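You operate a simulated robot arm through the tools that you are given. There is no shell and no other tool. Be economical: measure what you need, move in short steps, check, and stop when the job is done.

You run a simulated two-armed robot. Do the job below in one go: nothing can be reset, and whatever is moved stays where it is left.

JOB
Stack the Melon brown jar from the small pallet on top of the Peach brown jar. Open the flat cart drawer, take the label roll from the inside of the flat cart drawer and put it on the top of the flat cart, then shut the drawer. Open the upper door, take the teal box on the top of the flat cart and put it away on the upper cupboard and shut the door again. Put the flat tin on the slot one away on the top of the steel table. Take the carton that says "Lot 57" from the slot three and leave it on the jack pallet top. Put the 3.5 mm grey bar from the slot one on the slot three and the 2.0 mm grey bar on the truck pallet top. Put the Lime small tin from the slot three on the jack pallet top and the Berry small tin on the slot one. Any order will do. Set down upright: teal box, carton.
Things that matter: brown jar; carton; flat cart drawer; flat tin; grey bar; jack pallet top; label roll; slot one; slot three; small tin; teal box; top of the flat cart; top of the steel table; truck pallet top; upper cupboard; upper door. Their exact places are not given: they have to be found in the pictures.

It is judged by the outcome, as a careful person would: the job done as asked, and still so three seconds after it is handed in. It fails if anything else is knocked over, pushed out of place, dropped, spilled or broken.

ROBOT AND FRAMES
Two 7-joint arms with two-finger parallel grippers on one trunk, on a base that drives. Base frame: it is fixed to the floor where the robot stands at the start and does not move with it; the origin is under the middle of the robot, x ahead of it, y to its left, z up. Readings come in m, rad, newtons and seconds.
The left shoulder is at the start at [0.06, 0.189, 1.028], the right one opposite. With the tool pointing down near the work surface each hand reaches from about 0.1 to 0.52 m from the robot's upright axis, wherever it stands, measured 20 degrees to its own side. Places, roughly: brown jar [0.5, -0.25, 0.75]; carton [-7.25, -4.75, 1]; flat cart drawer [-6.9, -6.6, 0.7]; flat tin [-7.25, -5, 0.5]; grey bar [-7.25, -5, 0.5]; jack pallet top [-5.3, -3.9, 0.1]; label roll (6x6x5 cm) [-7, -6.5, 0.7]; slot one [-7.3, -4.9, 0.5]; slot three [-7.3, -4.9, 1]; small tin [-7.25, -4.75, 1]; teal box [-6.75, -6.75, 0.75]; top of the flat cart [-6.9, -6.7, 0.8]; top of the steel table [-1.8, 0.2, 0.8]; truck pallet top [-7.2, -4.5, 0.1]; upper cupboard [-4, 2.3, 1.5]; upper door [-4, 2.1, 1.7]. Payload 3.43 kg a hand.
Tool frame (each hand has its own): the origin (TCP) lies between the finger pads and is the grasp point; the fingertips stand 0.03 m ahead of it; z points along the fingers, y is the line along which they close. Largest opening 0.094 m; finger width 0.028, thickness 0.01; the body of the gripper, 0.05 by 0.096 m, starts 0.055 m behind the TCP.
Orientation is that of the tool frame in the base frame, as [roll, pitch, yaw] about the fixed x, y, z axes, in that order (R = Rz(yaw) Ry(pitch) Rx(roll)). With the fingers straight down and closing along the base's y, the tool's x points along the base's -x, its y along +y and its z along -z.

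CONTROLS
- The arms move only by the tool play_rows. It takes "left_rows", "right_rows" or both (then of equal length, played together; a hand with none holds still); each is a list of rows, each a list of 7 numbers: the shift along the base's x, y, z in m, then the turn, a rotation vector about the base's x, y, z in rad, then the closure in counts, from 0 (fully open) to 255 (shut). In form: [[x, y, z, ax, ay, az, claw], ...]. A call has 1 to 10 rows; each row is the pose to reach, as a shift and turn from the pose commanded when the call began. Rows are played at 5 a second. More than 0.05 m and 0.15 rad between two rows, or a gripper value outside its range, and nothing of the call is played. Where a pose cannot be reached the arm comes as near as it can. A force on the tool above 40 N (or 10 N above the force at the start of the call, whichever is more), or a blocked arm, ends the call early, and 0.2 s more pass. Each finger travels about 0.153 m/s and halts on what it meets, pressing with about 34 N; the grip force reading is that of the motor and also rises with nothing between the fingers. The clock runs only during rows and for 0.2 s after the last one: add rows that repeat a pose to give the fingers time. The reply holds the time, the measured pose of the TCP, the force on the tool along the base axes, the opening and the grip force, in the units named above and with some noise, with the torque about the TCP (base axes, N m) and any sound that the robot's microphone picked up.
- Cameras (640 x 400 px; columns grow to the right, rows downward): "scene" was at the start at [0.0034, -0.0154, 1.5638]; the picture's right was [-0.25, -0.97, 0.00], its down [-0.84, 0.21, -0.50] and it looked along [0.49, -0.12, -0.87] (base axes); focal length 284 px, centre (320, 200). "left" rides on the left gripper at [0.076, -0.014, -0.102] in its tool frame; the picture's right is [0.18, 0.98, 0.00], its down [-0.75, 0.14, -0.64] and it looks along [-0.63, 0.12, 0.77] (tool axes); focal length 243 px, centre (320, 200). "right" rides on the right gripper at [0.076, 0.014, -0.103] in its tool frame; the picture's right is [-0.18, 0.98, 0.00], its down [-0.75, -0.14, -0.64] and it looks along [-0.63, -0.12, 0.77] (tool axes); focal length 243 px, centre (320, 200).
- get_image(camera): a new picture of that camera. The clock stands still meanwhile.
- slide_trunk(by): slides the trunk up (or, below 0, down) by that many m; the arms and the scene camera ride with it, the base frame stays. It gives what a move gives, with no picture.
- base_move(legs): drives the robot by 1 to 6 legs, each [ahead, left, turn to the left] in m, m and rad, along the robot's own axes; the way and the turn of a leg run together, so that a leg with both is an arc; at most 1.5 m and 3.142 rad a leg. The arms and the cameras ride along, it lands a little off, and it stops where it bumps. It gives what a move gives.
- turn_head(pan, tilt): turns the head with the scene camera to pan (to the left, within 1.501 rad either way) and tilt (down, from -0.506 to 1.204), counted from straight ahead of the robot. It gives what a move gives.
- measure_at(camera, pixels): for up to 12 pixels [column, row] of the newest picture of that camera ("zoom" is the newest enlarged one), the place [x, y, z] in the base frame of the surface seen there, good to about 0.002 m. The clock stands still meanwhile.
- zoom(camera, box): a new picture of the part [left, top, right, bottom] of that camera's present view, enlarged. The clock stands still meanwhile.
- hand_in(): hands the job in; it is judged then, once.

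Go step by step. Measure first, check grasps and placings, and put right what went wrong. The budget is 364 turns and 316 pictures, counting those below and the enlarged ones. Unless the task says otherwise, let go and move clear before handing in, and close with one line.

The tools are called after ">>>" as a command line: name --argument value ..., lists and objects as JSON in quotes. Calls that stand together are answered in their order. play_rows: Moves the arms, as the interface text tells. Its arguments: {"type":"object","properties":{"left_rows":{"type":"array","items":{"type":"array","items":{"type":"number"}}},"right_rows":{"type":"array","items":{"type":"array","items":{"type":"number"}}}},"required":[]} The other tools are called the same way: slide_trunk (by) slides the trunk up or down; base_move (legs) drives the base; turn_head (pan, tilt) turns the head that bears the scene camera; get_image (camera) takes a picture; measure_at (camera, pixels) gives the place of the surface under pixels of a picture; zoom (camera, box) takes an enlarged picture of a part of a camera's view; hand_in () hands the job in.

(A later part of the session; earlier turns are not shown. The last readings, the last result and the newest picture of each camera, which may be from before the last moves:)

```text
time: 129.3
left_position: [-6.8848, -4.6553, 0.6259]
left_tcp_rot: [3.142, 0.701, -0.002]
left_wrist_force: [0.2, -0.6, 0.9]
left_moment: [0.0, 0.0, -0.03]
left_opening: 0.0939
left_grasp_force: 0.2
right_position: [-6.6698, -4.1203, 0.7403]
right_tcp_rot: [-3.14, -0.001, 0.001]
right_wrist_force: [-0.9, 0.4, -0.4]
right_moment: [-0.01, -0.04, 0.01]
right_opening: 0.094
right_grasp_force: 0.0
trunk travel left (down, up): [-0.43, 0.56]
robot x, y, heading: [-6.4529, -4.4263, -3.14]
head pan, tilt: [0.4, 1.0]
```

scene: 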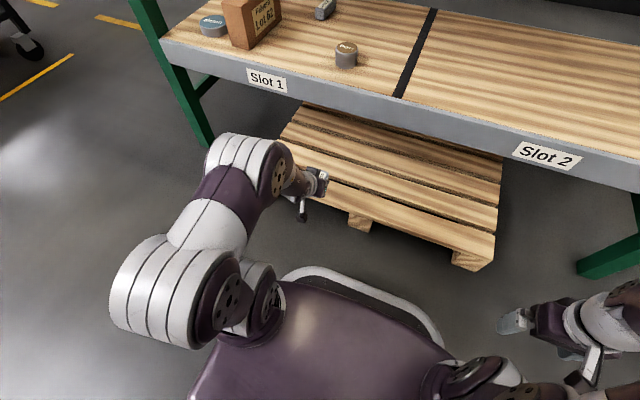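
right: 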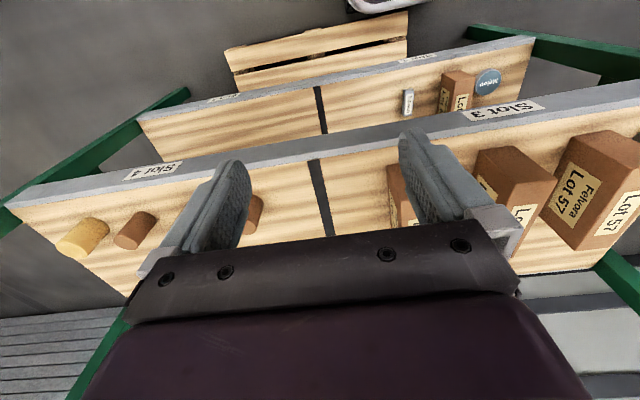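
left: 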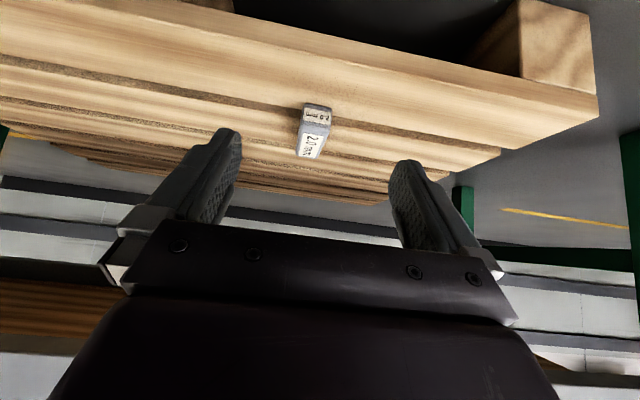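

2.0 bar rests on the truck pallet. Now to the 3.5 bar: strafe left 0.43 and look.

>>> base_move --legs '[[0, 0.4, 0]]'

>>> get_image --camera "left"

>>> turn_head --pan 0.15 --tilt 0.75

>>> get_image --camera "scene"

```text
time: 131.8
left_position: [-6.884, -5.0549, 0.6256]
left_tcp_rot: [3.141, 0.7, 0.002]
left_wrist_force: [0.6, 0.1, 0.1]
left_moment: [-0.03, 0.0, -0.02]
left_opening: 0.0939
left_grasp_force: 0.1
right_position: [-6.6716, -4.5197, 0.7398]
right_tcp_rot: [-3.14, 0.0, 0.001]
right_wrist_force: [-0.3, -0.1, 0.5]
right_moment: [0.05, 0.0, 0.02]
right_opening: 0.0938
right_grasp_force: 0.1
trunk travel left (down, up): [-0.43, 0.56]
robot x, y, heading: [-6.451, -4.8184, -3.139]
head pan, tilt: [0.4, 1.0]
```

```text
250 pictures are left
```

left: 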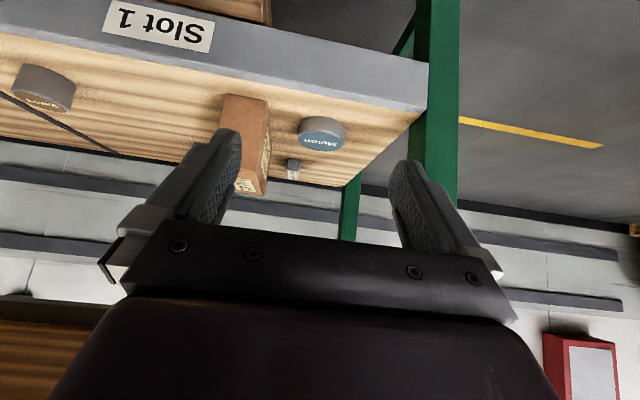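

```text
time: 132.6
left_position: [-6.8835, -5.0555, 0.6249]
left_tcp_rot: [3.14, 0.701, 0.002]
left_wrist_force: [1.0, 0.6, -0.6]
left_moment: [0.02, -0.03, 0.05]
left_opening: 0.0938
left_grasp_force: 0.1
right_position: [-6.671, -4.5198, 0.7402]
right_tcp_rot: [-3.14, 0.0, 0.001]
right_wrist_force: [0.7, -0.3, 0.5]
right_moment: [0.01, 0.01, 0.0]
right_opening: 0.0942
right_grasp_force: 0.0
trunk travel left (down, up): [-0.43, 0.56]
robot x, y, heading: [-6.4494, -4.8269, -3.138]
head pan, tilt: [0.15, 0.75]
```

```text
249 pictures are left
```

scene: 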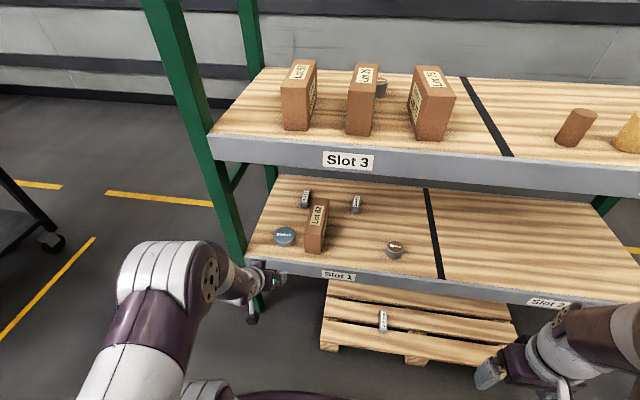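

>>> zoom --camera "scene" --box '[265, 175, 385, 265]'

>>> measure_at --camera "zoom" --pixels '[[218, 150], [212, 95], [222, 88], [200, 120], [230, 125], [218, 168], [290, 140], [255, 210], [310, 220], [105, 290], [105, 345], [55, 315]]'

>>> measure_at --camera "zoom" --pixels '[[160, 315], [105, 315], [270, 130], [335, 145], [330, 220], [235, 300], [330, 330], [222, 75]]'

```text
4.44 times, centred on (325, 220) of scene
```

zoom: 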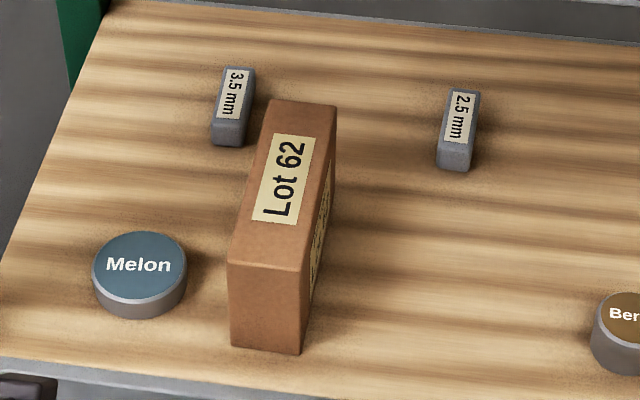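

```text
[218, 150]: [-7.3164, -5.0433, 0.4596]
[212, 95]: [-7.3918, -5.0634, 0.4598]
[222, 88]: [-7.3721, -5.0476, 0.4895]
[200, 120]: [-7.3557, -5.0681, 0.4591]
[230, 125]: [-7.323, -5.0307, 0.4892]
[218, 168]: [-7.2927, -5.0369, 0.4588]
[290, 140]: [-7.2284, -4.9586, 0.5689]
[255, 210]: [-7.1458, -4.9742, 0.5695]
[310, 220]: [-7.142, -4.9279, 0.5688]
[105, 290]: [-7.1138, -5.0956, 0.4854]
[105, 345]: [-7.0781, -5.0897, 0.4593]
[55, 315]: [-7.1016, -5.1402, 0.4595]
```

```text
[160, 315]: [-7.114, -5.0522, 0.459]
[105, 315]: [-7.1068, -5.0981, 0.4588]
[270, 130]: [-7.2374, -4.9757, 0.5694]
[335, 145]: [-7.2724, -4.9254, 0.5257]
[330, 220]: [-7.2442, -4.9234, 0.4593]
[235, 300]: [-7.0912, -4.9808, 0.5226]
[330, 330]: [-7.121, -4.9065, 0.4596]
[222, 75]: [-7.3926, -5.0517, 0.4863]
```

3.5 bar: x −7.315…−7.41, y≈−5.032, top 0.489; the Lot 62 carton (y −4.98…, top 0.569) is close, so I'll use a steeper tilt (0.55) and grip the rear half. First drive forward 0.2.

>>> base_move --legs '[[0.21, 0, 0]]'

>>> get_image --camera "left"

>>> get_image --camera "scene"

```text
time: 134.2
left_position: [-7.0951, -5.0558, 0.6252]
left_tcp_rot: [-3.141, 0.698, 0.004]
left_wrist_force: [-0.2, -0.5, 1.1]
left_moment: [0.01, 0.01, -0.02]
left_opening: 0.0938
left_grasp_force: 0.1
right_position: [-6.8818, -4.5203, 0.7393]
right_tcp_rot: [-3.139, -0.001, 0.003]
right_wrist_force: [-1.1, -0.2, 0.4]
right_moment: [0.01, -0.02, 0.0]
right_opening: 0.0938
right_grasp_force: 0.1
trunk travel left (down, up): [-0.43, 0.56]
robot x, y, heading: [-6.6619, -4.8255, -3.134]
head pan, tilt: [0.15, 0.75]
```

```text
247 pictures are left
```

left: 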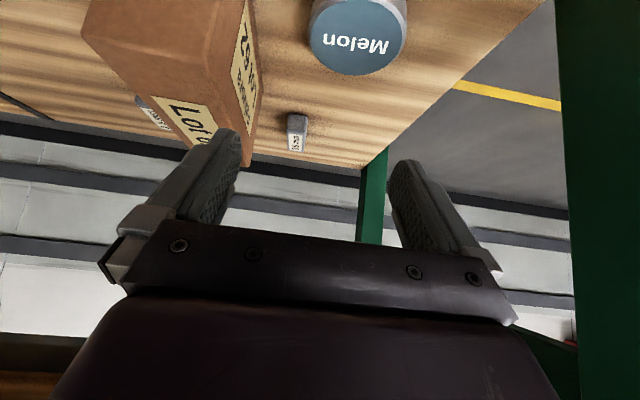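

```text
246 pictures are left
```

scene: 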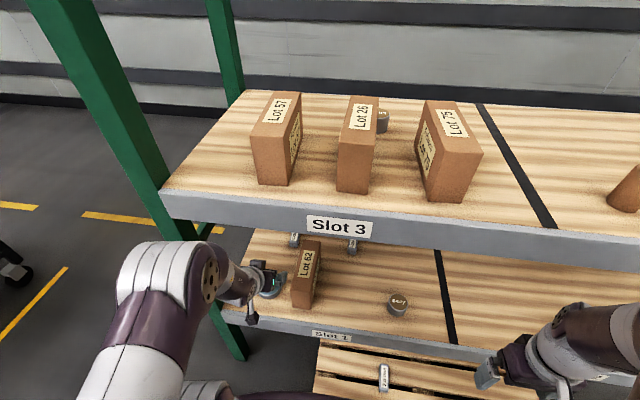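

>>> zoom --camera "left" --box '[265, 95, 345, 165]'

>>> measure_at --camera "zoom" --pixels '[[190, 170], [345, 180], [265, 250], [205, 390], [265, 390], [320, 395], [265, 320], [200, 240], [330, 240]]'

```text
5.71 times, centred on (305, 130) of left
```

zoom: 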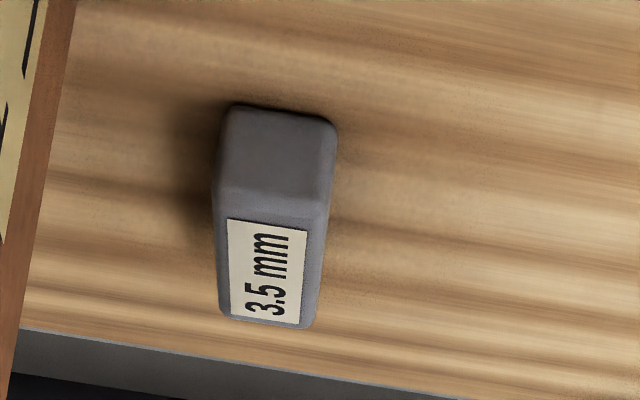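

```text
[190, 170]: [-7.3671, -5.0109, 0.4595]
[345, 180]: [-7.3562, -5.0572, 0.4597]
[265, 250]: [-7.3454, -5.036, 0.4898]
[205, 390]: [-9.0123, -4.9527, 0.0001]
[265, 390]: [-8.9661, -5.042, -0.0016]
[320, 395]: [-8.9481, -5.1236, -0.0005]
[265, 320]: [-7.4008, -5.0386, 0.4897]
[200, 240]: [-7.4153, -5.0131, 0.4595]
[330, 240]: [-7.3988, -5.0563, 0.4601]
```

Bar centre y≈−5.036. Move over it with tilt reduced to 0.55.

>>> play_rows --left_rows '[[-0.04, 0.005, 0.01, 0, -0.05, 0, 0], [-0.085, 0.01, 0.015, 0, -0.1, 0, 0], [-0.13, 0.015, 0.015, 0, -0.15, 0, 0], [-0.175, 0.02, 0.015, 0, -0.15, 0, 0], [-0.22, 0.02, 0.01, 0, -0.15, 0, 0], [-0.261, 0.02, 0.0, 0, -0.15, 0, 0], [-0.261, 0.02, -0.02, 0, -0.15, 0, 0], [-0.261, 0.02, -0.02, 0, -0.15, 0, 0]]'

>>> get_image --camera "left"

>>> get_image --camera "scene"

```text
time: 135.6
left_position: [-7.2346, -5.1774, 0.5781]
left_tcp_rot: [-3.122, 0.375, 0.221]
left_wrist_force: [1.8, -0.1, 5.0]
left_moment: [-0.01, -0.01, -0.02]
left_opening: 0.0943
left_grasp_force: 0.0
left hand out of reach, approached as far as the arm can: row 5
right_position: [-6.9417, -4.6269, 0.721]
right_tcp_rot: [-3.106, -0.046, 0.232]
right_wrist_force: [3.4, 0.2, 3.2]
right_moment: [-0.05, 0.34, 0.0]
right_opening: 0.0942
right_grasp_force: 0.1
trunk travel left (down, up): [-0.43, 0.56]
robot x, y, heading: [-6.6436, -4.875, -3.0]
head pan, tilt: [0.15, 0.75]
stopped in row 6 (left hand): the arm was blocked; the commanded pose is now the measured one
```

```text
244 pictures are left
```

left: 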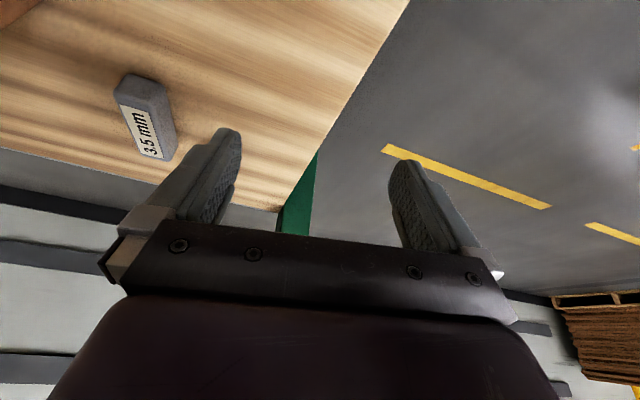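

```text
243 pictures are left
```

scene: 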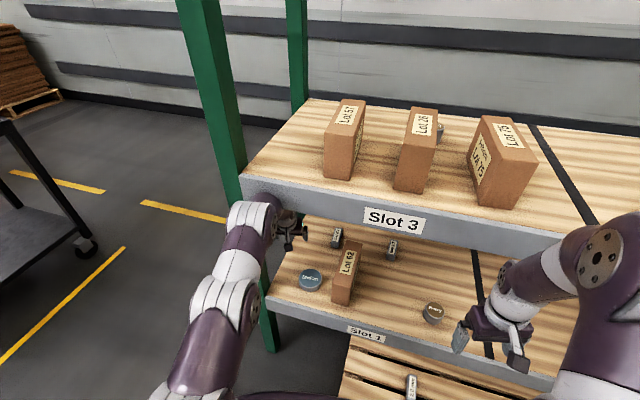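

The wrist hit the upper shelf's edge and the base was turned a little (heading −3.0); nothing seems knocked over. I back straight off, then check the shelf.

>>> base_move --legs '[[-0.3, 0, 0]]'

>>> get_image --camera "scene"

>>> measure_at --camera "scene" --pixels '[[320, 210], [320, 300], [450, 235]]'

```text
time: 136.3
left_position: [-7.2628, -5.1653, 0.5232]
left_tcp_rot: [-3.118, 0.292, 0.194]
left_wrist_force: [0.6, -0.1, 0.3]
left_moment: [-0.02, 0.02, -0.01]
left_opening: 0.0941
left_grasp_force: 0.0
right_position: [-6.9704, -4.6112, 0.7]
right_tcp_rot: [-3.127, -0.082, 0.181]
right_wrist_force: [1.4, -0.1, -0.3]
right_moment: [-0.01, 0.06, 0.01]
right_opening: 0.0942
right_grasp_force: 0.1
trunk travel left (down, up): [-0.43, 0.56]
robot x, y, heading: [-6.6484, -4.8754, -3.023]
head pan, tilt: [0.15, 0.75]
stopped in leg 1: the robot was blocked; the commanded pose is now the measured one
```

```text
242 pictures are left
```

scene: 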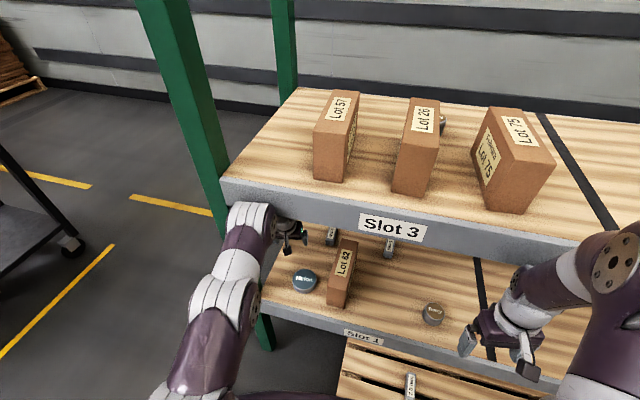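

```text
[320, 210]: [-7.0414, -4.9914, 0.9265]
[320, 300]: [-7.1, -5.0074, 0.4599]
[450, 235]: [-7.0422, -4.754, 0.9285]
```

The robot leans slightly; the open left finger (y≈−5.22) is likely caught behind the green post at y<−5.19. I first move the left hand to +y, then increase its tilt.

>>> play_rows --left_rows '[[0, 0.01, 0, 0, 0, 0, 60], [0, 0.025, 0, 0, 0, 0, 120], [0, 0.04, 0, 0, 0, 0, 120], [0, 0.055, 0, 0, 0, 0, 120], [0, 0.07, 0, 0, 0, 0, 120], [0, 0.07, 0, 0, 0, 0, 120]]'

>>> get_image --camera "scene"

>>> get_image --camera "left"

```text
time: 137.8
left_position: [-7.2634, -5.0948, 0.5206]
left_tcp_rot: [-3.117, 0.29, 0.192]
left_wrist_force: [0.0, 0.0, 0.0]
left_moment: [0.01, 0.0, -0.02]
left_opening: 0.0498
left_grasp_force: 0.1
right_position: [-6.9705, -4.6117, 0.7005]
right_tcp_rot: [-3.127, -0.083, 0.18]
right_wrist_force: [-0.3, -0.5, -0.5]
right_moment: [-0.02, -0.02, 0.03]
right_opening: 0.0939
right_grasp_force: 0.0
trunk travel left (down, up): [-0.43, 0.56]
robot x, y, heading: [-6.6472, -4.8755, -3.016]
head pan, tilt: [0.15, 0.75]
```

```text
241 pictures are left
```

scene: 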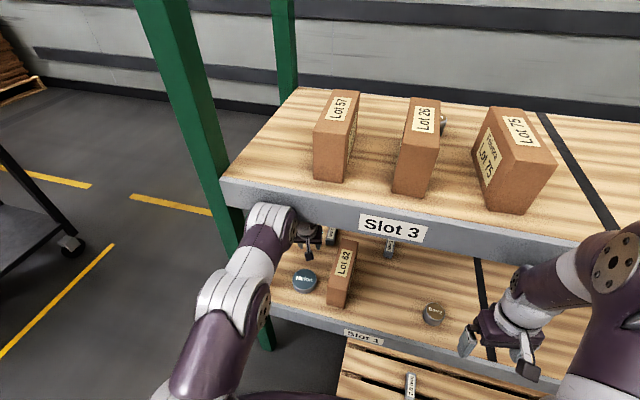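

```text
240 pictures are left
```

left: 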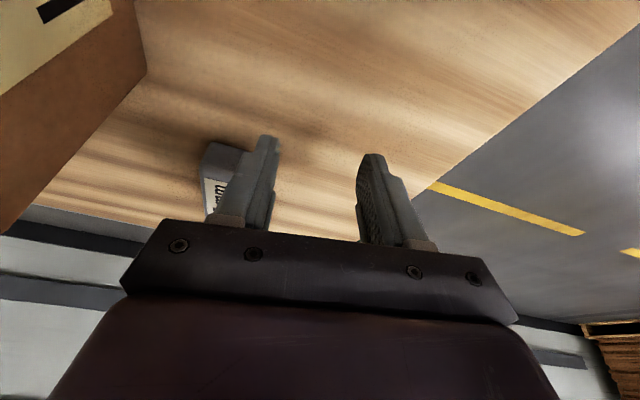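

The wrist seems wedged under the upper shelf, tipping the robot forward. I increase the hand's tilt to bring the wrist down.

>>> play_rows --left_rows '[[0, 0, 0, -0.019, 0.1, 0, 120], [0, 0, 0, -0.038, 0.2, 0, 120], [0, 0, 0, -0.057, 0.3, 0, 120], [0, 0, 0, -0.076, 0.4, 0, 120], [0, 0, 0, -0.076, 0.4, 0, 120]]'

>>> get_image --camera "scene"

>>> get_image --camera "left"

```text
time: 138.9
left_position: [-7.2627, -5.0943, 0.5213]
left_tcp_rot: [-3.113, 0.696, 0.191]
left_wrist_force: [0.9, 0.8, 0.4]
left_moment: [-0.01, 0.01, -0.02]
left_opening: 0.0498
left_grasp_force: 0.2
right_position: [-6.9701, -4.6113, 0.6999]
right_tcp_rot: [-3.127, -0.083, 0.18]
right_wrist_force: [0.5, 0.3, 0.4]
right_moment: [-0.02, 0.02, 0.01]
right_opening: 0.0937
right_grasp_force: 0.1
trunk travel left (down, up): [-0.43, 0.56]
robot x, y, heading: [-6.6489, -4.8711, -3.017]
head pan, tilt: [0.15, 0.75]
```

```text
239 pictures are left
```

scene: 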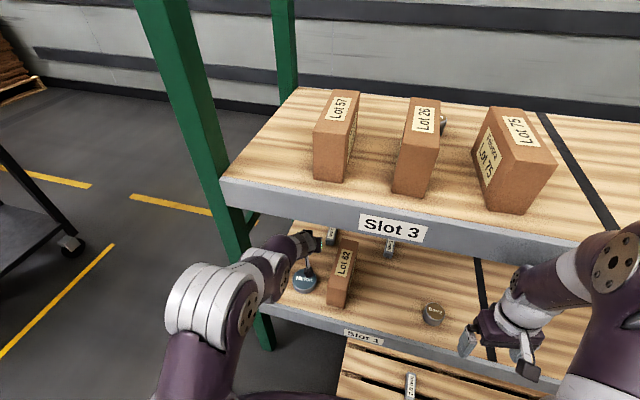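

```text
238 pictures are left
```

left: 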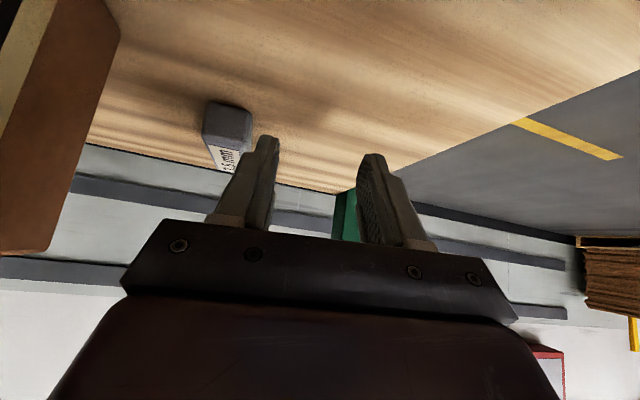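

The arm is free now. I raise it 4 cm above the flat tin, then back off gently.

>>> play_rows --left_rows '[[0.0, 0, 0.02, 0, 0, 0, 120], [0.02, -0.0, 0.04, 0, 0, 0, 120], [0.06, 0, 0.05, 0, 0, 0, 120], [0.1, 0, 0.05, 0, 0, 0, 120], [0.1, 0, 0.05, 0, 0, 0, 120]]'

>>> base_move --legs '[[-0.1, 0, 0]]'

>>> get_image --camera "scene"

```text
time: 140.2
left_position: [-7.1617, -5.0952, 0.5707]
left_tcp_rot: [-3.114, 0.693, 0.195]
left_wrist_force: [-0.6, -0.2, 0.2]
left_moment: [0.03, 0.04, 0.0]
left_opening: 0.0498
left_grasp_force: 0.0
left hand out of reach, approached as far as the arm can: row 4
right_position: [-6.9702, -4.6113, 0.699]
right_tcp_rot: [-3.128, -0.085, 0.181]
right_wrist_force: [1.1, -0.5, 0.4]
right_moment: [0.0, -0.02, 0.0]
right_opening: 0.0939
right_grasp_force: 0.1
trunk travel left (down, up): [-0.43, 0.56]
robot x, y, heading: [-6.647, -4.8744, -3.016]
head pan, tilt: [0.15, 0.75]
```

```text
time: 141.3
left_position: [-7.0634, -5.0834, 0.5712]
left_tcp_rot: [-3.114, 0.696, 0.194]
left_wrist_force: [0.8, -0.2, -0.5]
left_moment: [-0.02, 0.02, 0.0]
left_opening: 0.0497
left_grasp_force: 0.2
right_position: [-6.8702, -4.5993, 0.6999]
right_tcp_rot: [-3.129, -0.083, 0.18]
right_wrist_force: [-0.1, -0.5, 0.6]
right_moment: [-0.03, 0.02, 0.02]
right_opening: 0.094
right_grasp_force: 0.0
trunk travel left (down, up): [-0.43, 0.56]
robot x, y, heading: [-6.5501, -4.8648, -3.018]
head pan, tilt: [0.15, 0.75]
```

```text
237 pictures are left
```

scene: 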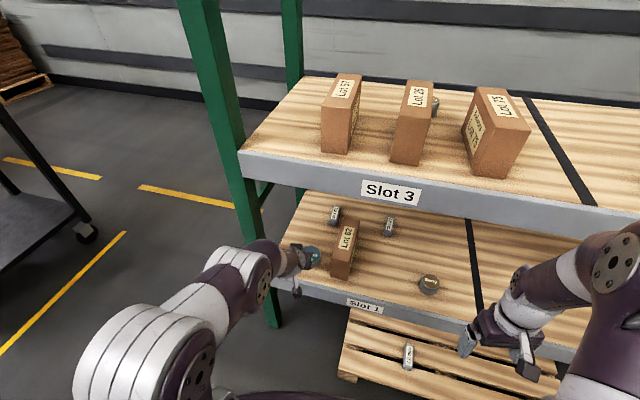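

Driving works; the lean was just held arm poses. Back off more and correct heading to π.

>>> base_move --legs '[[-0.15, 0, 0], [0, 0, -0.125]]'

>>> get_image --camera "scene"

>>> measure_at --camera "scene" --pixels '[[320, 200], [480, 200], [320, 120], [140, 100]]'

```text
time: 143.2
left_position: [-6.9396, -4.9964, 0.5704]
left_tcp_rot: [-3.117, 0.696, 0.067]
left_wrist_force: [-0.3, 0.3, 0.2]
left_moment: [0.0, -0.01, 0.04]
left_opening: 0.0497
left_grasp_force: 0.1
right_position: [-6.6868, -4.5419, 0.6995]
right_tcp_rot: [-3.128, -0.084, 0.053]
right_wrist_force: [-1.0, -0.2, 0.2]
right_moment: [0.01, -0.02, 0.0]
right_opening: 0.094
right_grasp_force: 0.0
trunk travel left (down, up): [-0.43, 0.56]
robot x, y, heading: [-6.399, -4.845, 3.139]
head pan, tilt: [0.15, 0.75]
```

```text
236 pictures are left
```

scene: 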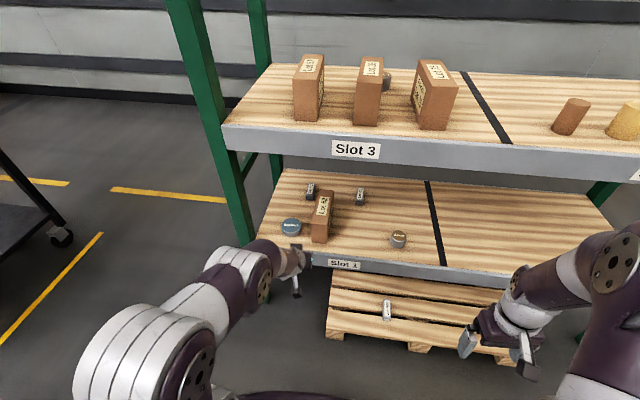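

```text
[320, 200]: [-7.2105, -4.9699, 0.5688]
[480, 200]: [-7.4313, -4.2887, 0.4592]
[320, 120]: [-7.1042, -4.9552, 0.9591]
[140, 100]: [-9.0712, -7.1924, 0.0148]
```

All items are still in place. I re-level the hands; left: tilt 0.8, y −5.045, partially closed.

>>> play_rows --left_rows '[[0.01, -0.02, 0.005, -0.01, 0.05, -0.025, 90], [0.02, -0.04, 0.005, -0.019, 0.104, -0.051, 90], [0.02, -0.049, 0.005, -0.019, 0.104, -0.051, 90], [0.02, -0.049, 0.005, -0.019, 0.104, -0.051, 90]]' --right_rows '[[0.01, 0, 0.01, -0.007, 0.04, -0.025, 0], [0.02, 0, 0.02, -0.0136, 0.084, -0.053, 0], [0.02, 0, 0.03, -0.0136, 0.084, -0.053, 0], [0.02, 0, 0.03, -0.0136, 0.084, -0.053, 0]]'

>>> base_move --legs '[[0.19, 0, 0]]'

>>> get_image --camera "left"

>>> get_image --camera "scene"

```text
time: 144.2
left_position: [-6.9102, -4.9866, 0.5726]
left_tcp_rot: [-3.14, 0.799, -0.001]
left_wrist_force: [-0.2, 0.2, -0.2]
left_moment: [-0.04, 0.02, 0.0]
left_opening: 0.061
left_grasp_force: 0.0
left hand out of reach, approached as far as the arm can: row 1, 2, 3, 4
right_position: [-6.6659, -4.5415, 0.7315]
right_tcp_rot: [-3.139, 0.0, -0.001]
right_wrist_force: [-0.2, -0.1, -1.0]
right_moment: [0.02, -0.02, 0.02]
right_opening: 0.0938
right_grasp_force: 0.1
trunk travel left (down, up): [-0.43, 0.56]
robot x, y, heading: [-6.3986, -4.8432, 3.138]
head pan, tilt: [0.15, 0.75]
```

```text
time: 145.8
left_position: [-7.1017, -4.9871, 0.5725]
left_tcp_rot: [-3.14, 0.8, 0.003]
left_wrist_force: [0.1, 0.3, -0.1]
left_moment: [0.01, -0.01, -0.01]
left_opening: 0.0607
left_grasp_force: 0.1
right_position: [-6.8575, -4.5424, 0.7304]
right_tcp_rot: [-3.138, 0.0, 0.002]
right_wrist_force: [-0.4, -0.5, -0.5]
right_moment: [-0.02, -0.01, 0.0]
right_opening: 0.0943
right_grasp_force: 0.0
trunk travel left (down, up): [-0.43, 0.56]
robot x, y, heading: [-6.5905, -4.8432, 3.139]
head pan, tilt: [0.15, 0.75]
```

```text
235 pictures are left
```

left: 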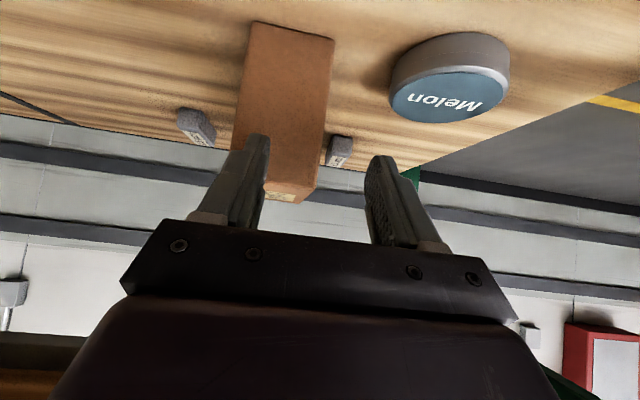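

```text
234 pictures are left
```

scene: 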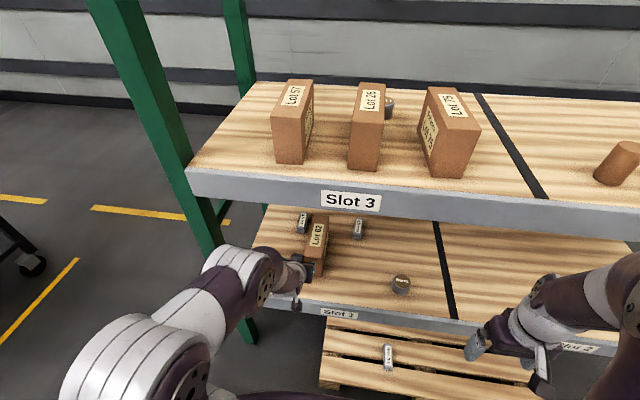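

The hand couldn't get to y −5.045 and is right at the Lot 62 carton. I check whether the carton has moved.

>>> zoom --camera "scene" --box '[270, 190, 390, 290]'

>>> measure_at --camera "zoom" --pixels '[[200, 150], [260, 150], [245, 205], [240, 250], [280, 250], [300, 200]]'

>>> zoom --camera "left" --box '[180, 10, 380, 210]'

>>> measure_at --camera "zoom" --pixels '[[270, 150], [430, 150], [350, 60], [340, 200], [400, 350], [470, 200], [220, 60]]'

```text
4.00 times, centred on (330, 240) of scene
```

zoom: 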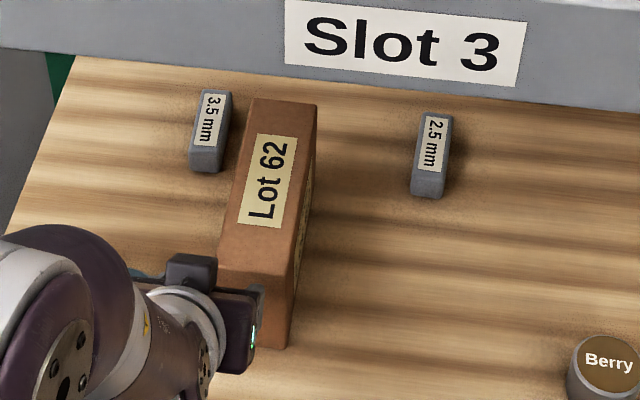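

```text
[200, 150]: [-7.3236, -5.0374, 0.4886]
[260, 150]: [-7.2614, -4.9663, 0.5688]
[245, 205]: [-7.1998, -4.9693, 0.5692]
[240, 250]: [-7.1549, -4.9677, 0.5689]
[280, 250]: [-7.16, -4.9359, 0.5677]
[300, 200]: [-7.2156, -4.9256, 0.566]
```

```text
2.00 times, centred on (280, 110) of left
```

zoom: 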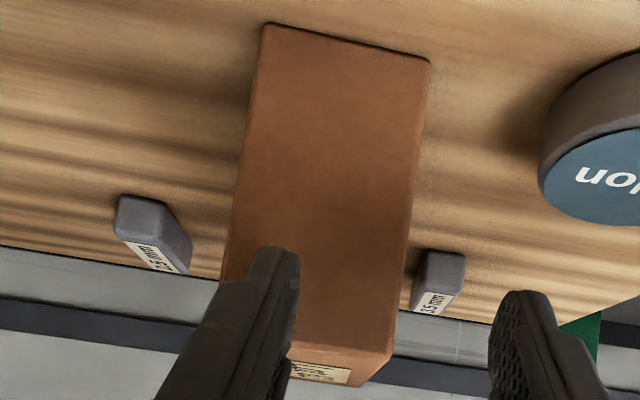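

```text
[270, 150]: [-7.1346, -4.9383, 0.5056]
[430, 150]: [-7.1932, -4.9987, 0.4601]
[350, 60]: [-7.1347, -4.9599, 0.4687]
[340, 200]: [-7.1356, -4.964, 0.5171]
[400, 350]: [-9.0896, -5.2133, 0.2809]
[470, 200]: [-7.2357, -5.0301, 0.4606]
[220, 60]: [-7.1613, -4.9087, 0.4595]
```

The Lot 62 carton was pushed back ~4.4 cm (front face now −7.135, was −7.091). I back off and will put it back exactly.

>>> base_move --legs '[[-0.12, 0, 0]]'

>>> zoom --camera "scene" --box '[270, 170, 390, 270]'

>>> get_image --camera "left"

```text
time: 147.0
left_position: [-6.9805, -4.9866, 0.5733]
left_tcp_rot: [-3.14, 0.802, 0.001]
left_wrist_force: [1.1, -0.1, 0.4]
left_moment: [-0.01, -0.02, 0.0]
left_opening: 0.0609
left_grasp_force: 0.2
right_position: [-6.7373, -4.5417, 0.7299]
right_tcp_rot: [-3.138, 0.001, 0.001]
right_wrist_force: [1.1, -0.7, 0.6]
right_moment: [0.02, 0.04, 0.0]
right_opening: 0.0939
right_grasp_force: 0.1
trunk travel left (down, up): [-0.43, 0.56]
robot x, y, heading: [-6.4701, -4.8467, 3.134]
head pan, tilt: [0.15, 0.75]
```

```text
4.00 times, centred on (330, 220) of scene
```

zoom: 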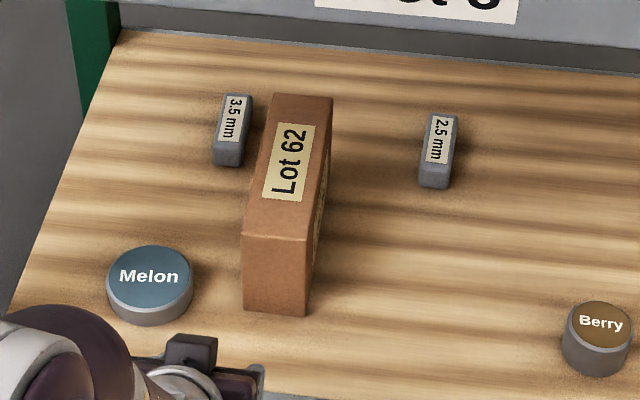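

```text
230 pictures are left
```

left: 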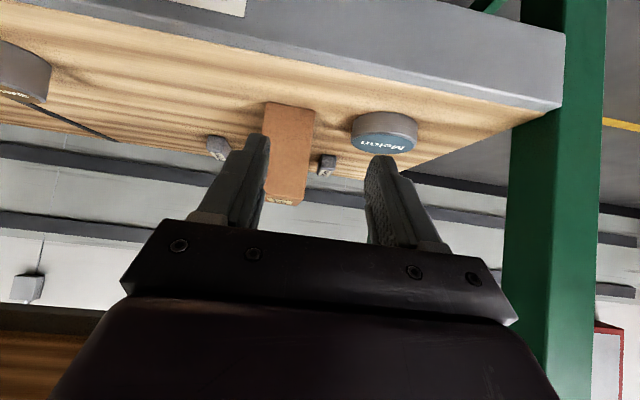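

>>> zoom --camera "scene" --box '[270, 170, 390, 270]'

>>> measure_at --camera "zoom" --pixels '[[247, 232], [303, 238], [247, 300], [302, 308], [274, 100], [328, 102], [250, 250], [300, 255], [185, 285], [115, 280], [150, 320]]'

```text
4.00 times, centred on (330, 220) of scene
```

zoom: 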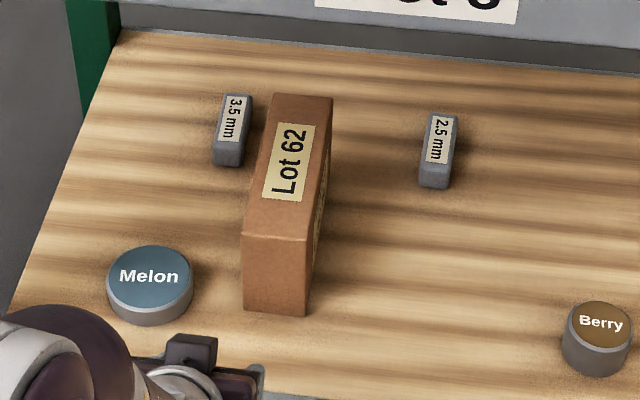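

```text
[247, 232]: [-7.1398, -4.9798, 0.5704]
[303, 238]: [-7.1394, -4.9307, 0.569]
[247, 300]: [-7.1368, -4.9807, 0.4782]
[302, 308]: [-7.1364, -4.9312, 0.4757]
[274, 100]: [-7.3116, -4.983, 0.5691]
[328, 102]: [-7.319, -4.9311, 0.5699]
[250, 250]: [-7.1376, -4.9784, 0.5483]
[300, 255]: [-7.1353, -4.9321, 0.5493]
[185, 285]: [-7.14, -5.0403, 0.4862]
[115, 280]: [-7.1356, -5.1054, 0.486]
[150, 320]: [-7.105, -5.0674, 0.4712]
```

Carton now: x −7.137…−7.32, y −4.983…−4.928. I open, straddle it at z≈0.563 and grip it.

>>> play_rows --left_rows '[[0, 0.015, 0, 0, 0, 0, 0], [0, 0.031, 0, 0, 0, 0, 0], [-0.045, 0.031, 0, 0, 0, 0, 0], [-0.09, 0.031, 0, 0, 0, 0, 0], [-0.09, 0.031, 0, 0, 0, 0, 0]]'

>>> get_image --camera "left"

```text
time: 148.2
left_position: [-7.0718, -4.9562, 0.573]
left_tcp_rot: [-3.139, 0.8, 0.002]
left_wrist_force: [1.2, -0.2, 0.0]
left_moment: [-0.03, -0.04, 0.02]
left_opening: 0.094
left_grasp_force: 0.0
right_position: [-6.7379, -4.5422, 0.7303]
right_tcp_rot: [-3.138, 0.002, 0.001]
right_wrist_force: [1.3, -0.1, 0.6]
right_moment: [0.0, 0.02, -0.01]
right_opening: 0.0939
right_grasp_force: 0.0
trunk travel left (down, up): [-0.43, 0.56]
robot x, y, heading: [-6.4668, -4.843, 3.138]
head pan, tilt: [0.15, 0.75]
```

```text
228 pictures are left
```

left: 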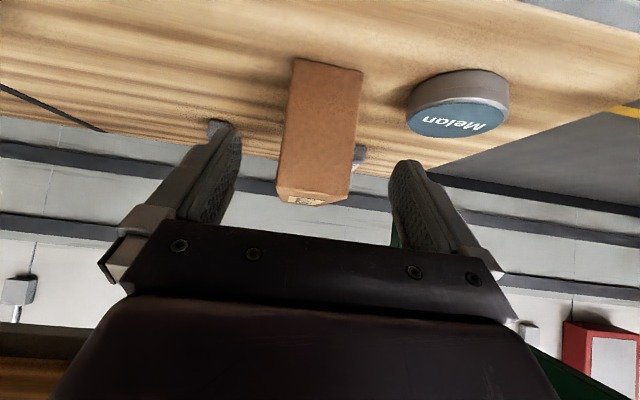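

Centred. Move in and grip.

>>> play_rows --left_rows '[[-0.045, 0, 0, 0, 0, 0, 0], [-0.09, 0, 0, 0, 0, 0, 0], [-0.122, 0, -0.005, 0, 0, 0, 0], [-0.125, 0, -0.008, 0, 0, 0, 0], [-0.125, 0, -0.008, 0, 0, 0, 255], [-0.125, 0, -0.008, 0, 0, 0, 255], [-0.125, 0, -0.008, 0, 0, 0, 255]]'

>>> get_image --camera "left"

>>> zoom --camera "scene" --box '[250, 150, 410, 280]'

```text
time: 149.8
left_position: [-7.1961, -4.9565, 0.5635]
left_tcp_rot: [-3.14, 0.798, 0.003]
left_wrist_force: [0.2, -0.2, -1.1]
left_moment: [0.01, -0.14, 0.0]
left_opening: 0.0643
left_grasp_force: 33.8
right_position: [-6.7371, -4.5429, 0.7308]
right_tcp_rot: [-3.138, 0.001, 0.001]
right_wrist_force: [0.4, -0.4, 0.3]
right_moment: [-0.02, 0.01, -0.01]
right_opening: 0.0939
right_grasp_force: 0.0
trunk travel left (down, up): [-0.43, 0.56]
robot x, y, heading: [-6.4674, -4.8429, 3.139]
head pan, tilt: [0.15, 0.75]
```

```text
227 pictures are left
```

left: 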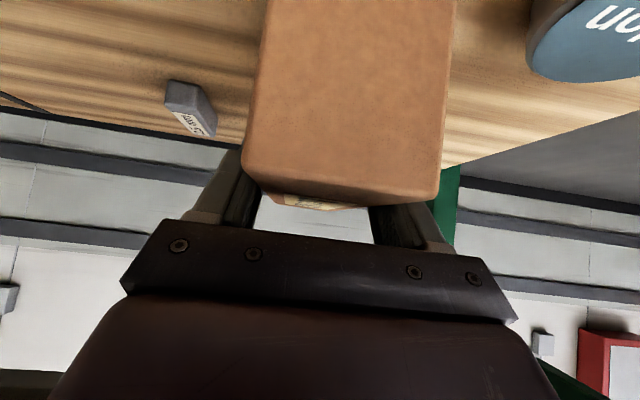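

```text
3.08 times, centred on (330, 215) of scene
```

zoom: 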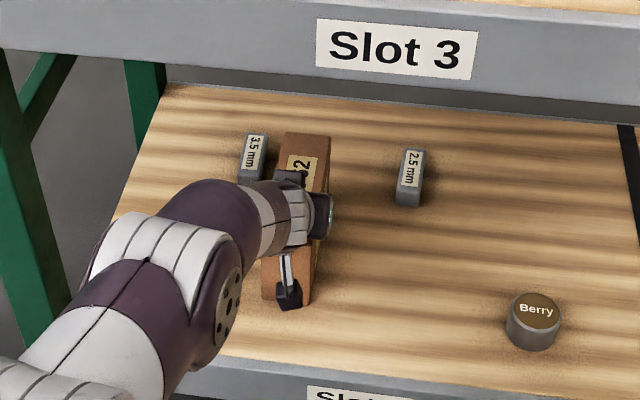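

Gripped. Lift 4 mm, bring forward 4.5 cm, set down and release.

>>> play_rows --left_rows '[[0, 0, 0.005, 0, 0, 0, 255], [0.02, 0, 0.006, 0, 0, 0, 255], [0.0455, 0, 0.006, 0, 0, 0, 255], [0.0455, 0, 0.003, 0, 0, 0, 255], [0.0455, 0, 0.0, 0, 0, 0, 255], [0.0455, 0, -0.001, 0, 0, 0, 255]]'

>>> zoom --camera "scene" --box '[250, 150, 410, 280]'

>>> measure_at --camera "zoom" --pixels '[[275, 315], [300, 320], [300, 160], [290, 300], [310, 190]]'

```text
time: 151.2
left_position: [-7.1503, -4.9564, 0.5636]
left_tcp_rot: [-3.139, 0.799, 0.003]
left_wrist_force: [-0.5, 0.2, -2.6]
left_moment: [0.1, -0.26, 0.01]
left_opening: 0.0642
left_grasp_force: 32.8
right_position: [-6.7373, -4.5432, 0.7309]
right_tcp_rot: [-3.138, -0.002, 0.003]
right_wrist_force: [-0.4, 0.6, -0.4]
right_moment: [-0.01, -0.01, -0.01]
right_opening: 0.094
right_grasp_force: 0.2
trunk travel left (down, up): [-0.43, 0.56]
robot x, y, heading: [-6.465, -4.8443, 3.14]
head pan, tilt: [0.15, 0.75]
```

```text
3.08 times, centred on (330, 215) of scene
```

zoom: 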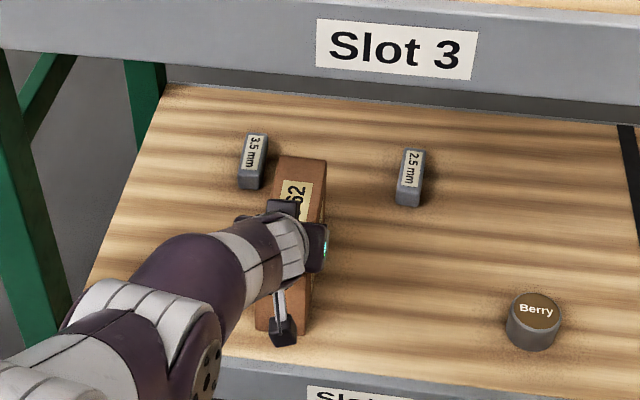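

```text
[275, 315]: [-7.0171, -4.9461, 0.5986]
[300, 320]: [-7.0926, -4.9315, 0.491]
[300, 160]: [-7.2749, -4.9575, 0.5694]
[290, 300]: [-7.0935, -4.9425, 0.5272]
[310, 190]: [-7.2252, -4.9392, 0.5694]
```

Front face is back at −7.093. Release and withdraw straight back.

>>> play_rows --left_rows '[[0, 0, -0.0015, 0, 0, 0, 255], [0, 0, -0.0015, 0, 0, 0, 120], [0, 0, -0.0015, 0, 0, 0, 0], [0, 0, 0.0, 0, 0, 0, 0], [0.03, 0, 0.008, 0, 0, 0, 0], [0.07, 0, 0.01, 0, 0, 0, 0], [0.11, 0, 0.01, 0, 0, 0, 0], [0.13, 0, 0.01, 0, 0, 0, 0]]'

>>> zoom --camera "scene" --box '[250, 150, 410, 280]'

>>> measure_at --camera "zoom" --pixels '[[250, 165], [245, 190], [300, 170], [280, 165], [265, 240], [300, 250], [265, 310]]'

```text
time: 153.0
left_position: [-7.052, -4.9664, 0.5648]
left_tcp_rot: [3.082, 0.787, -0.002]
left_wrist_force: [0.0, -0.2, -0.9]
left_moment: [0.02, 0.0, 0.01]
left_opening: 0.0938
left_grasp_force: 0.0
left hand out of reach, approached as far as the arm can: row 6, 7, 8
right_position: [-6.7372, -4.5424, 0.7308]
right_tcp_rot: [-3.136, 0.001, 0.001]
right_wrist_force: [-0.1, 0.3, -0.3]
right_moment: [0.04, 0.02, -0.05]
right_opening: 0.094
right_grasp_force: 0.1
trunk travel left (down, up): [-0.43, 0.56]
robot x, y, heading: [-6.4667, -4.8413, 3.14]
head pan, tilt: [0.15, 0.75]
```

```text
3.08 times, centred on (330, 215) of scene
```

zoom: 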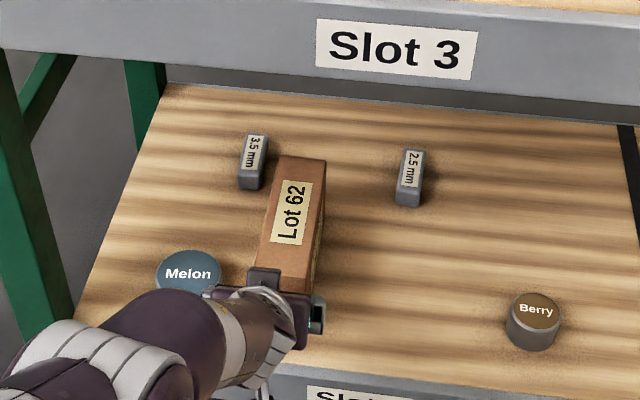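

```text
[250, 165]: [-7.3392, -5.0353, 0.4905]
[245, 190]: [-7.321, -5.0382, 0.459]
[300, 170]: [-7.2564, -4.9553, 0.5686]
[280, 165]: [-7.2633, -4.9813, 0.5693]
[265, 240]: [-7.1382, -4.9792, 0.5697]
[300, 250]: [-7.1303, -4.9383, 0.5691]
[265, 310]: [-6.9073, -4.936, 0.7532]
```

Carton restored. I back off, align the left hand at y≈−5.042, z≈0.64, with opening 0.06.

>>> base_move --legs '[[-0.1, 0, 0]]'

>>> play_rows --left_rows '[[-0.02, -0.02, 0.03, 0, 0, 0, 90], [-0.04, -0.05, 0.05, 0, 0, 0, 90], [-0.06, -0.086, 0.066, 0, 0, 0, 90], [-0.06, -0.086, 0.066, 0, 0, 0, 90]]'

```text
time: 154.2
left_position: [-6.9527, -4.9645, 0.5646]
left_tcp_rot: [3.08, 0.791, -0.004]
left_wrist_force: [-0.1, -0.2, -0.3]
left_moment: [0.02, -0.01, 0.01]
left_opening: 0.0938
left_grasp_force: 0.0
right_position: [-6.6361, -4.5431, 0.7307]
right_tcp_rot: [-3.137, 0.003, 0.002]
right_wrist_force: [0.5, -1.1, 0.2]
right_moment: [-0.01, 0.0, -0.02]
right_opening: 0.0942
right_grasp_force: 0.0
trunk travel left (down, up): [-0.43, 0.56]
robot x, y, heading: [-6.3682, -4.8405, 3.144]
head pan, tilt: [0.15, 0.75]
```

```text
time: 155.2
left_position: [-7.0116, -5.0504, 0.6317]
left_tcp_rot: [3.082, 0.787, -0.004]
left_wrist_force: [-0.5, -0.1, 0.3]
left_moment: [0.03, -0.01, 0.02]
left_opening: 0.0605
left_grasp_force: 0.1
right_position: [-6.6365, -4.5423, 0.731]
right_tcp_rot: [-3.14, 0.0, 0.003]
right_wrist_force: [-0.5, 0.3, 0.1]
right_moment: [0.04, -0.02, 0.0]
right_opening: 0.0942
right_grasp_force: 0.0
trunk travel left (down, up): [-0.43, 0.56]
robot x, y, heading: [-6.3725, -4.8495, 3.14]
head pan, tilt: [0.15, 0.75]
```

>>> play_rows --left_rows '[[0, 0.004, 0.005, 0.042, 0.01, -0.042, 90], [0, 0.006, 0.005, 0.042, 0.01, -0.042, 90]]'

>>> base_move --legs '[[0.2, 0, 0]]'

>>> get_image --camera "left"

>>> get_image --camera "scene"

```text
time: 155.8
left_position: [-7.0129, -5.0455, 0.6369]
left_tcp_rot: [3.141, 0.799, -0.004]
left_wrist_force: [-0.3, 0.0, -0.1]
left_moment: [0.01, 0.01, -0.02]
left_opening: 0.0606
left_grasp_force: 0.1
right_position: [-6.6365, -4.5427, 0.7304]
right_tcp_rot: [-3.139, -0.001, 0.0]
right_wrist_force: [0.1, 0.7, -0.3]
right_moment: [0.0, 0.02, 0.02]
right_opening: 0.0942
right_grasp_force: 0.1
trunk travel left (down, up): [-0.43, 0.56]
robot x, y, heading: [-6.3651, -4.8421, 3.143]
head pan, tilt: [0.15, 0.75]
```

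```text
time: 157.4
left_position: [-7.2102, -5.0452, 0.6352]
left_tcp_rot: [-3.14, 0.796, -0.005]
left_wrist_force: [0.1, 0.8, -0.4]
left_moment: [0.01, 0.05, 0.0]
left_opening: 0.0608
left_grasp_force: 0.2
right_position: [-6.8344, -4.5411, 0.7299]
right_tcp_rot: [-3.14, 0.0, 0.001]
right_wrist_force: [-0.4, 0.2, -0.3]
right_moment: [0.03, -0.03, 0.01]
right_opening: 0.0941
right_grasp_force: 0.1
trunk travel left (down, up): [-0.43, 0.56]
robot x, y, heading: [-6.5677, -4.8448, 3.141]
head pan, tilt: [0.15, 0.75]
```

```text
223 pictures are left
```

left: 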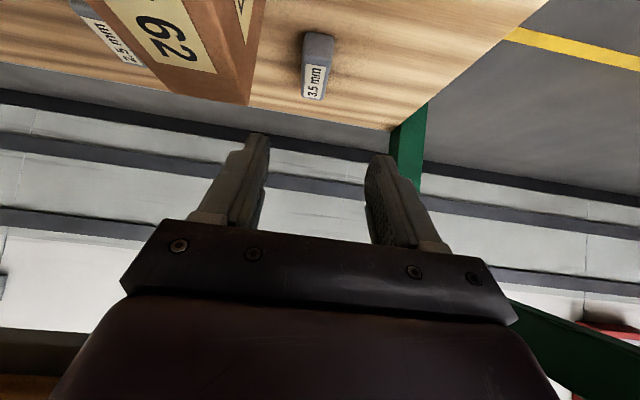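

```text
222 pictures are left
```

scene: 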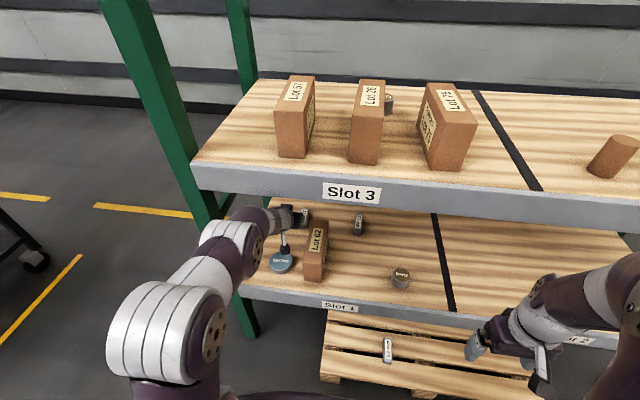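

Bar aligned with the fingers' middle. Lower to 0.56, then slide in, staying left of the carton.

>>> play_rows --left_rows '[[0, 0.002, -0.04, 0, 0, 0, 90], [0, 0.004, -0.07, 0, 0, 0, 90], [-0.045, 0.004, -0.075, 0, 0, 0, 90], [-0.09, 0.004, -0.08, 0, 0, 0, 90], [-0.137, 0.004, -0.085, 0, 0, 0, 90], [-0.137, 0.004, -0.085, 0, 0, 0, 90]]'

>>> get_image --camera "left"

>>> get_image --camera "scene"

```text
time: 158.8
left_position: [-7.309, -5.041, 0.5545]
left_tcp_rot: [3.141, 0.797, -0.004]
left_wrist_force: [0.5, -0.6, 0.0]
left_moment: [-0.02, 0.03, 0.03]
left_opening: 0.0609
left_grasp_force: 0.1
left hand out of reach, approached as far as the arm can: row 5, 6
right_position: [-6.8339, -4.541, 0.7303]
right_tcp_rot: [-3.138, 0.002, 0.002]
right_wrist_force: [-0.1, 0.1, 0.1]
right_moment: [0.04, -0.01, -0.01]
right_opening: 0.0941
right_grasp_force: 0.1
trunk travel left (down, up): [-0.43, 0.56]
robot x, y, heading: [-6.5699, -4.844, 3.14]
head pan, tilt: [0.15, 0.75]
```

```text
221 pictures are left
```

left: 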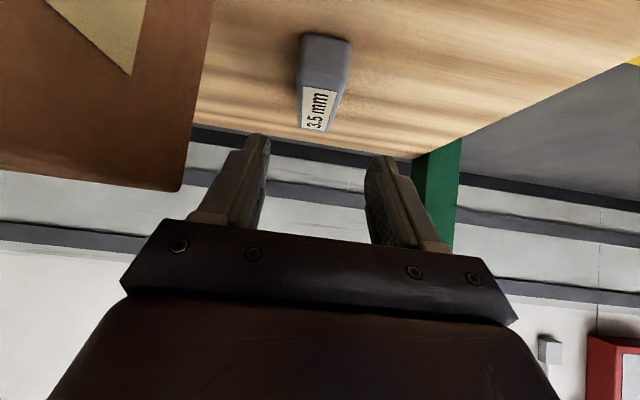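

```text
220 pictures are left
```

scene: 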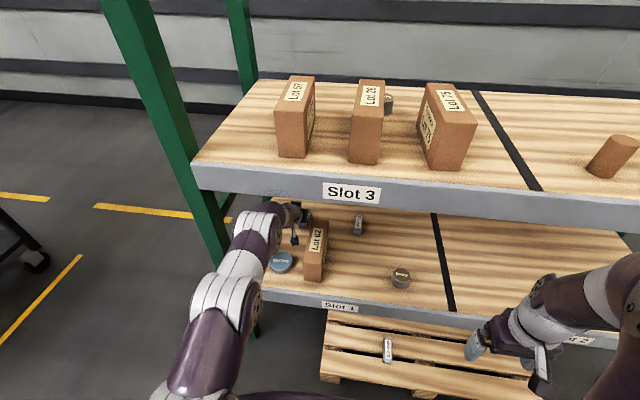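

Arm at its limit; drive the base 4 cm ahead.

>>> base_move --legs '[[0.04, 0, 0]]'

>>> get_image --camera "left"

```text
time: 159.7
left_position: [-7.3483, -5.0416, 0.5554]
left_tcp_rot: [-3.141, 0.796, -0.002]
left_wrist_force: [-0.9, -0.8, 0.0]
left_moment: [0.03, -0.03, -0.01]
left_opening: 0.0609
left_grasp_force: 0.1
right_position: [-6.8753, -4.5424, 0.7299]
right_tcp_rot: [-3.139, -0.002, 0.003]
right_wrist_force: [-0.7, 0.1, 0.3]
right_moment: [0.04, -0.04, 0.02]
right_opening: 0.0941
right_grasp_force: 0.1
trunk travel left (down, up): [-0.43, 0.56]
robot x, y, heading: [-6.6075, -4.8419, 3.14]
head pan, tilt: [0.15, 0.75]
```

```text
219 pictures are left
```

left: 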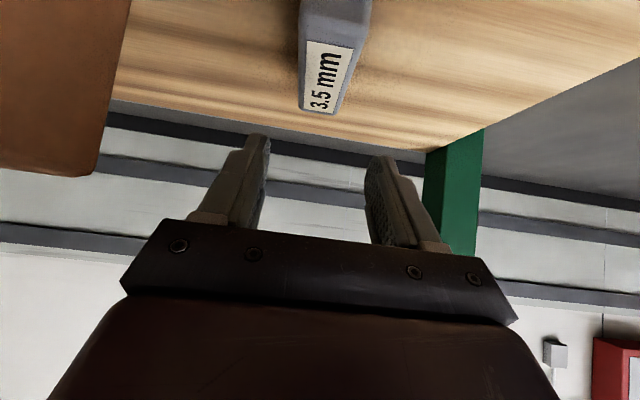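

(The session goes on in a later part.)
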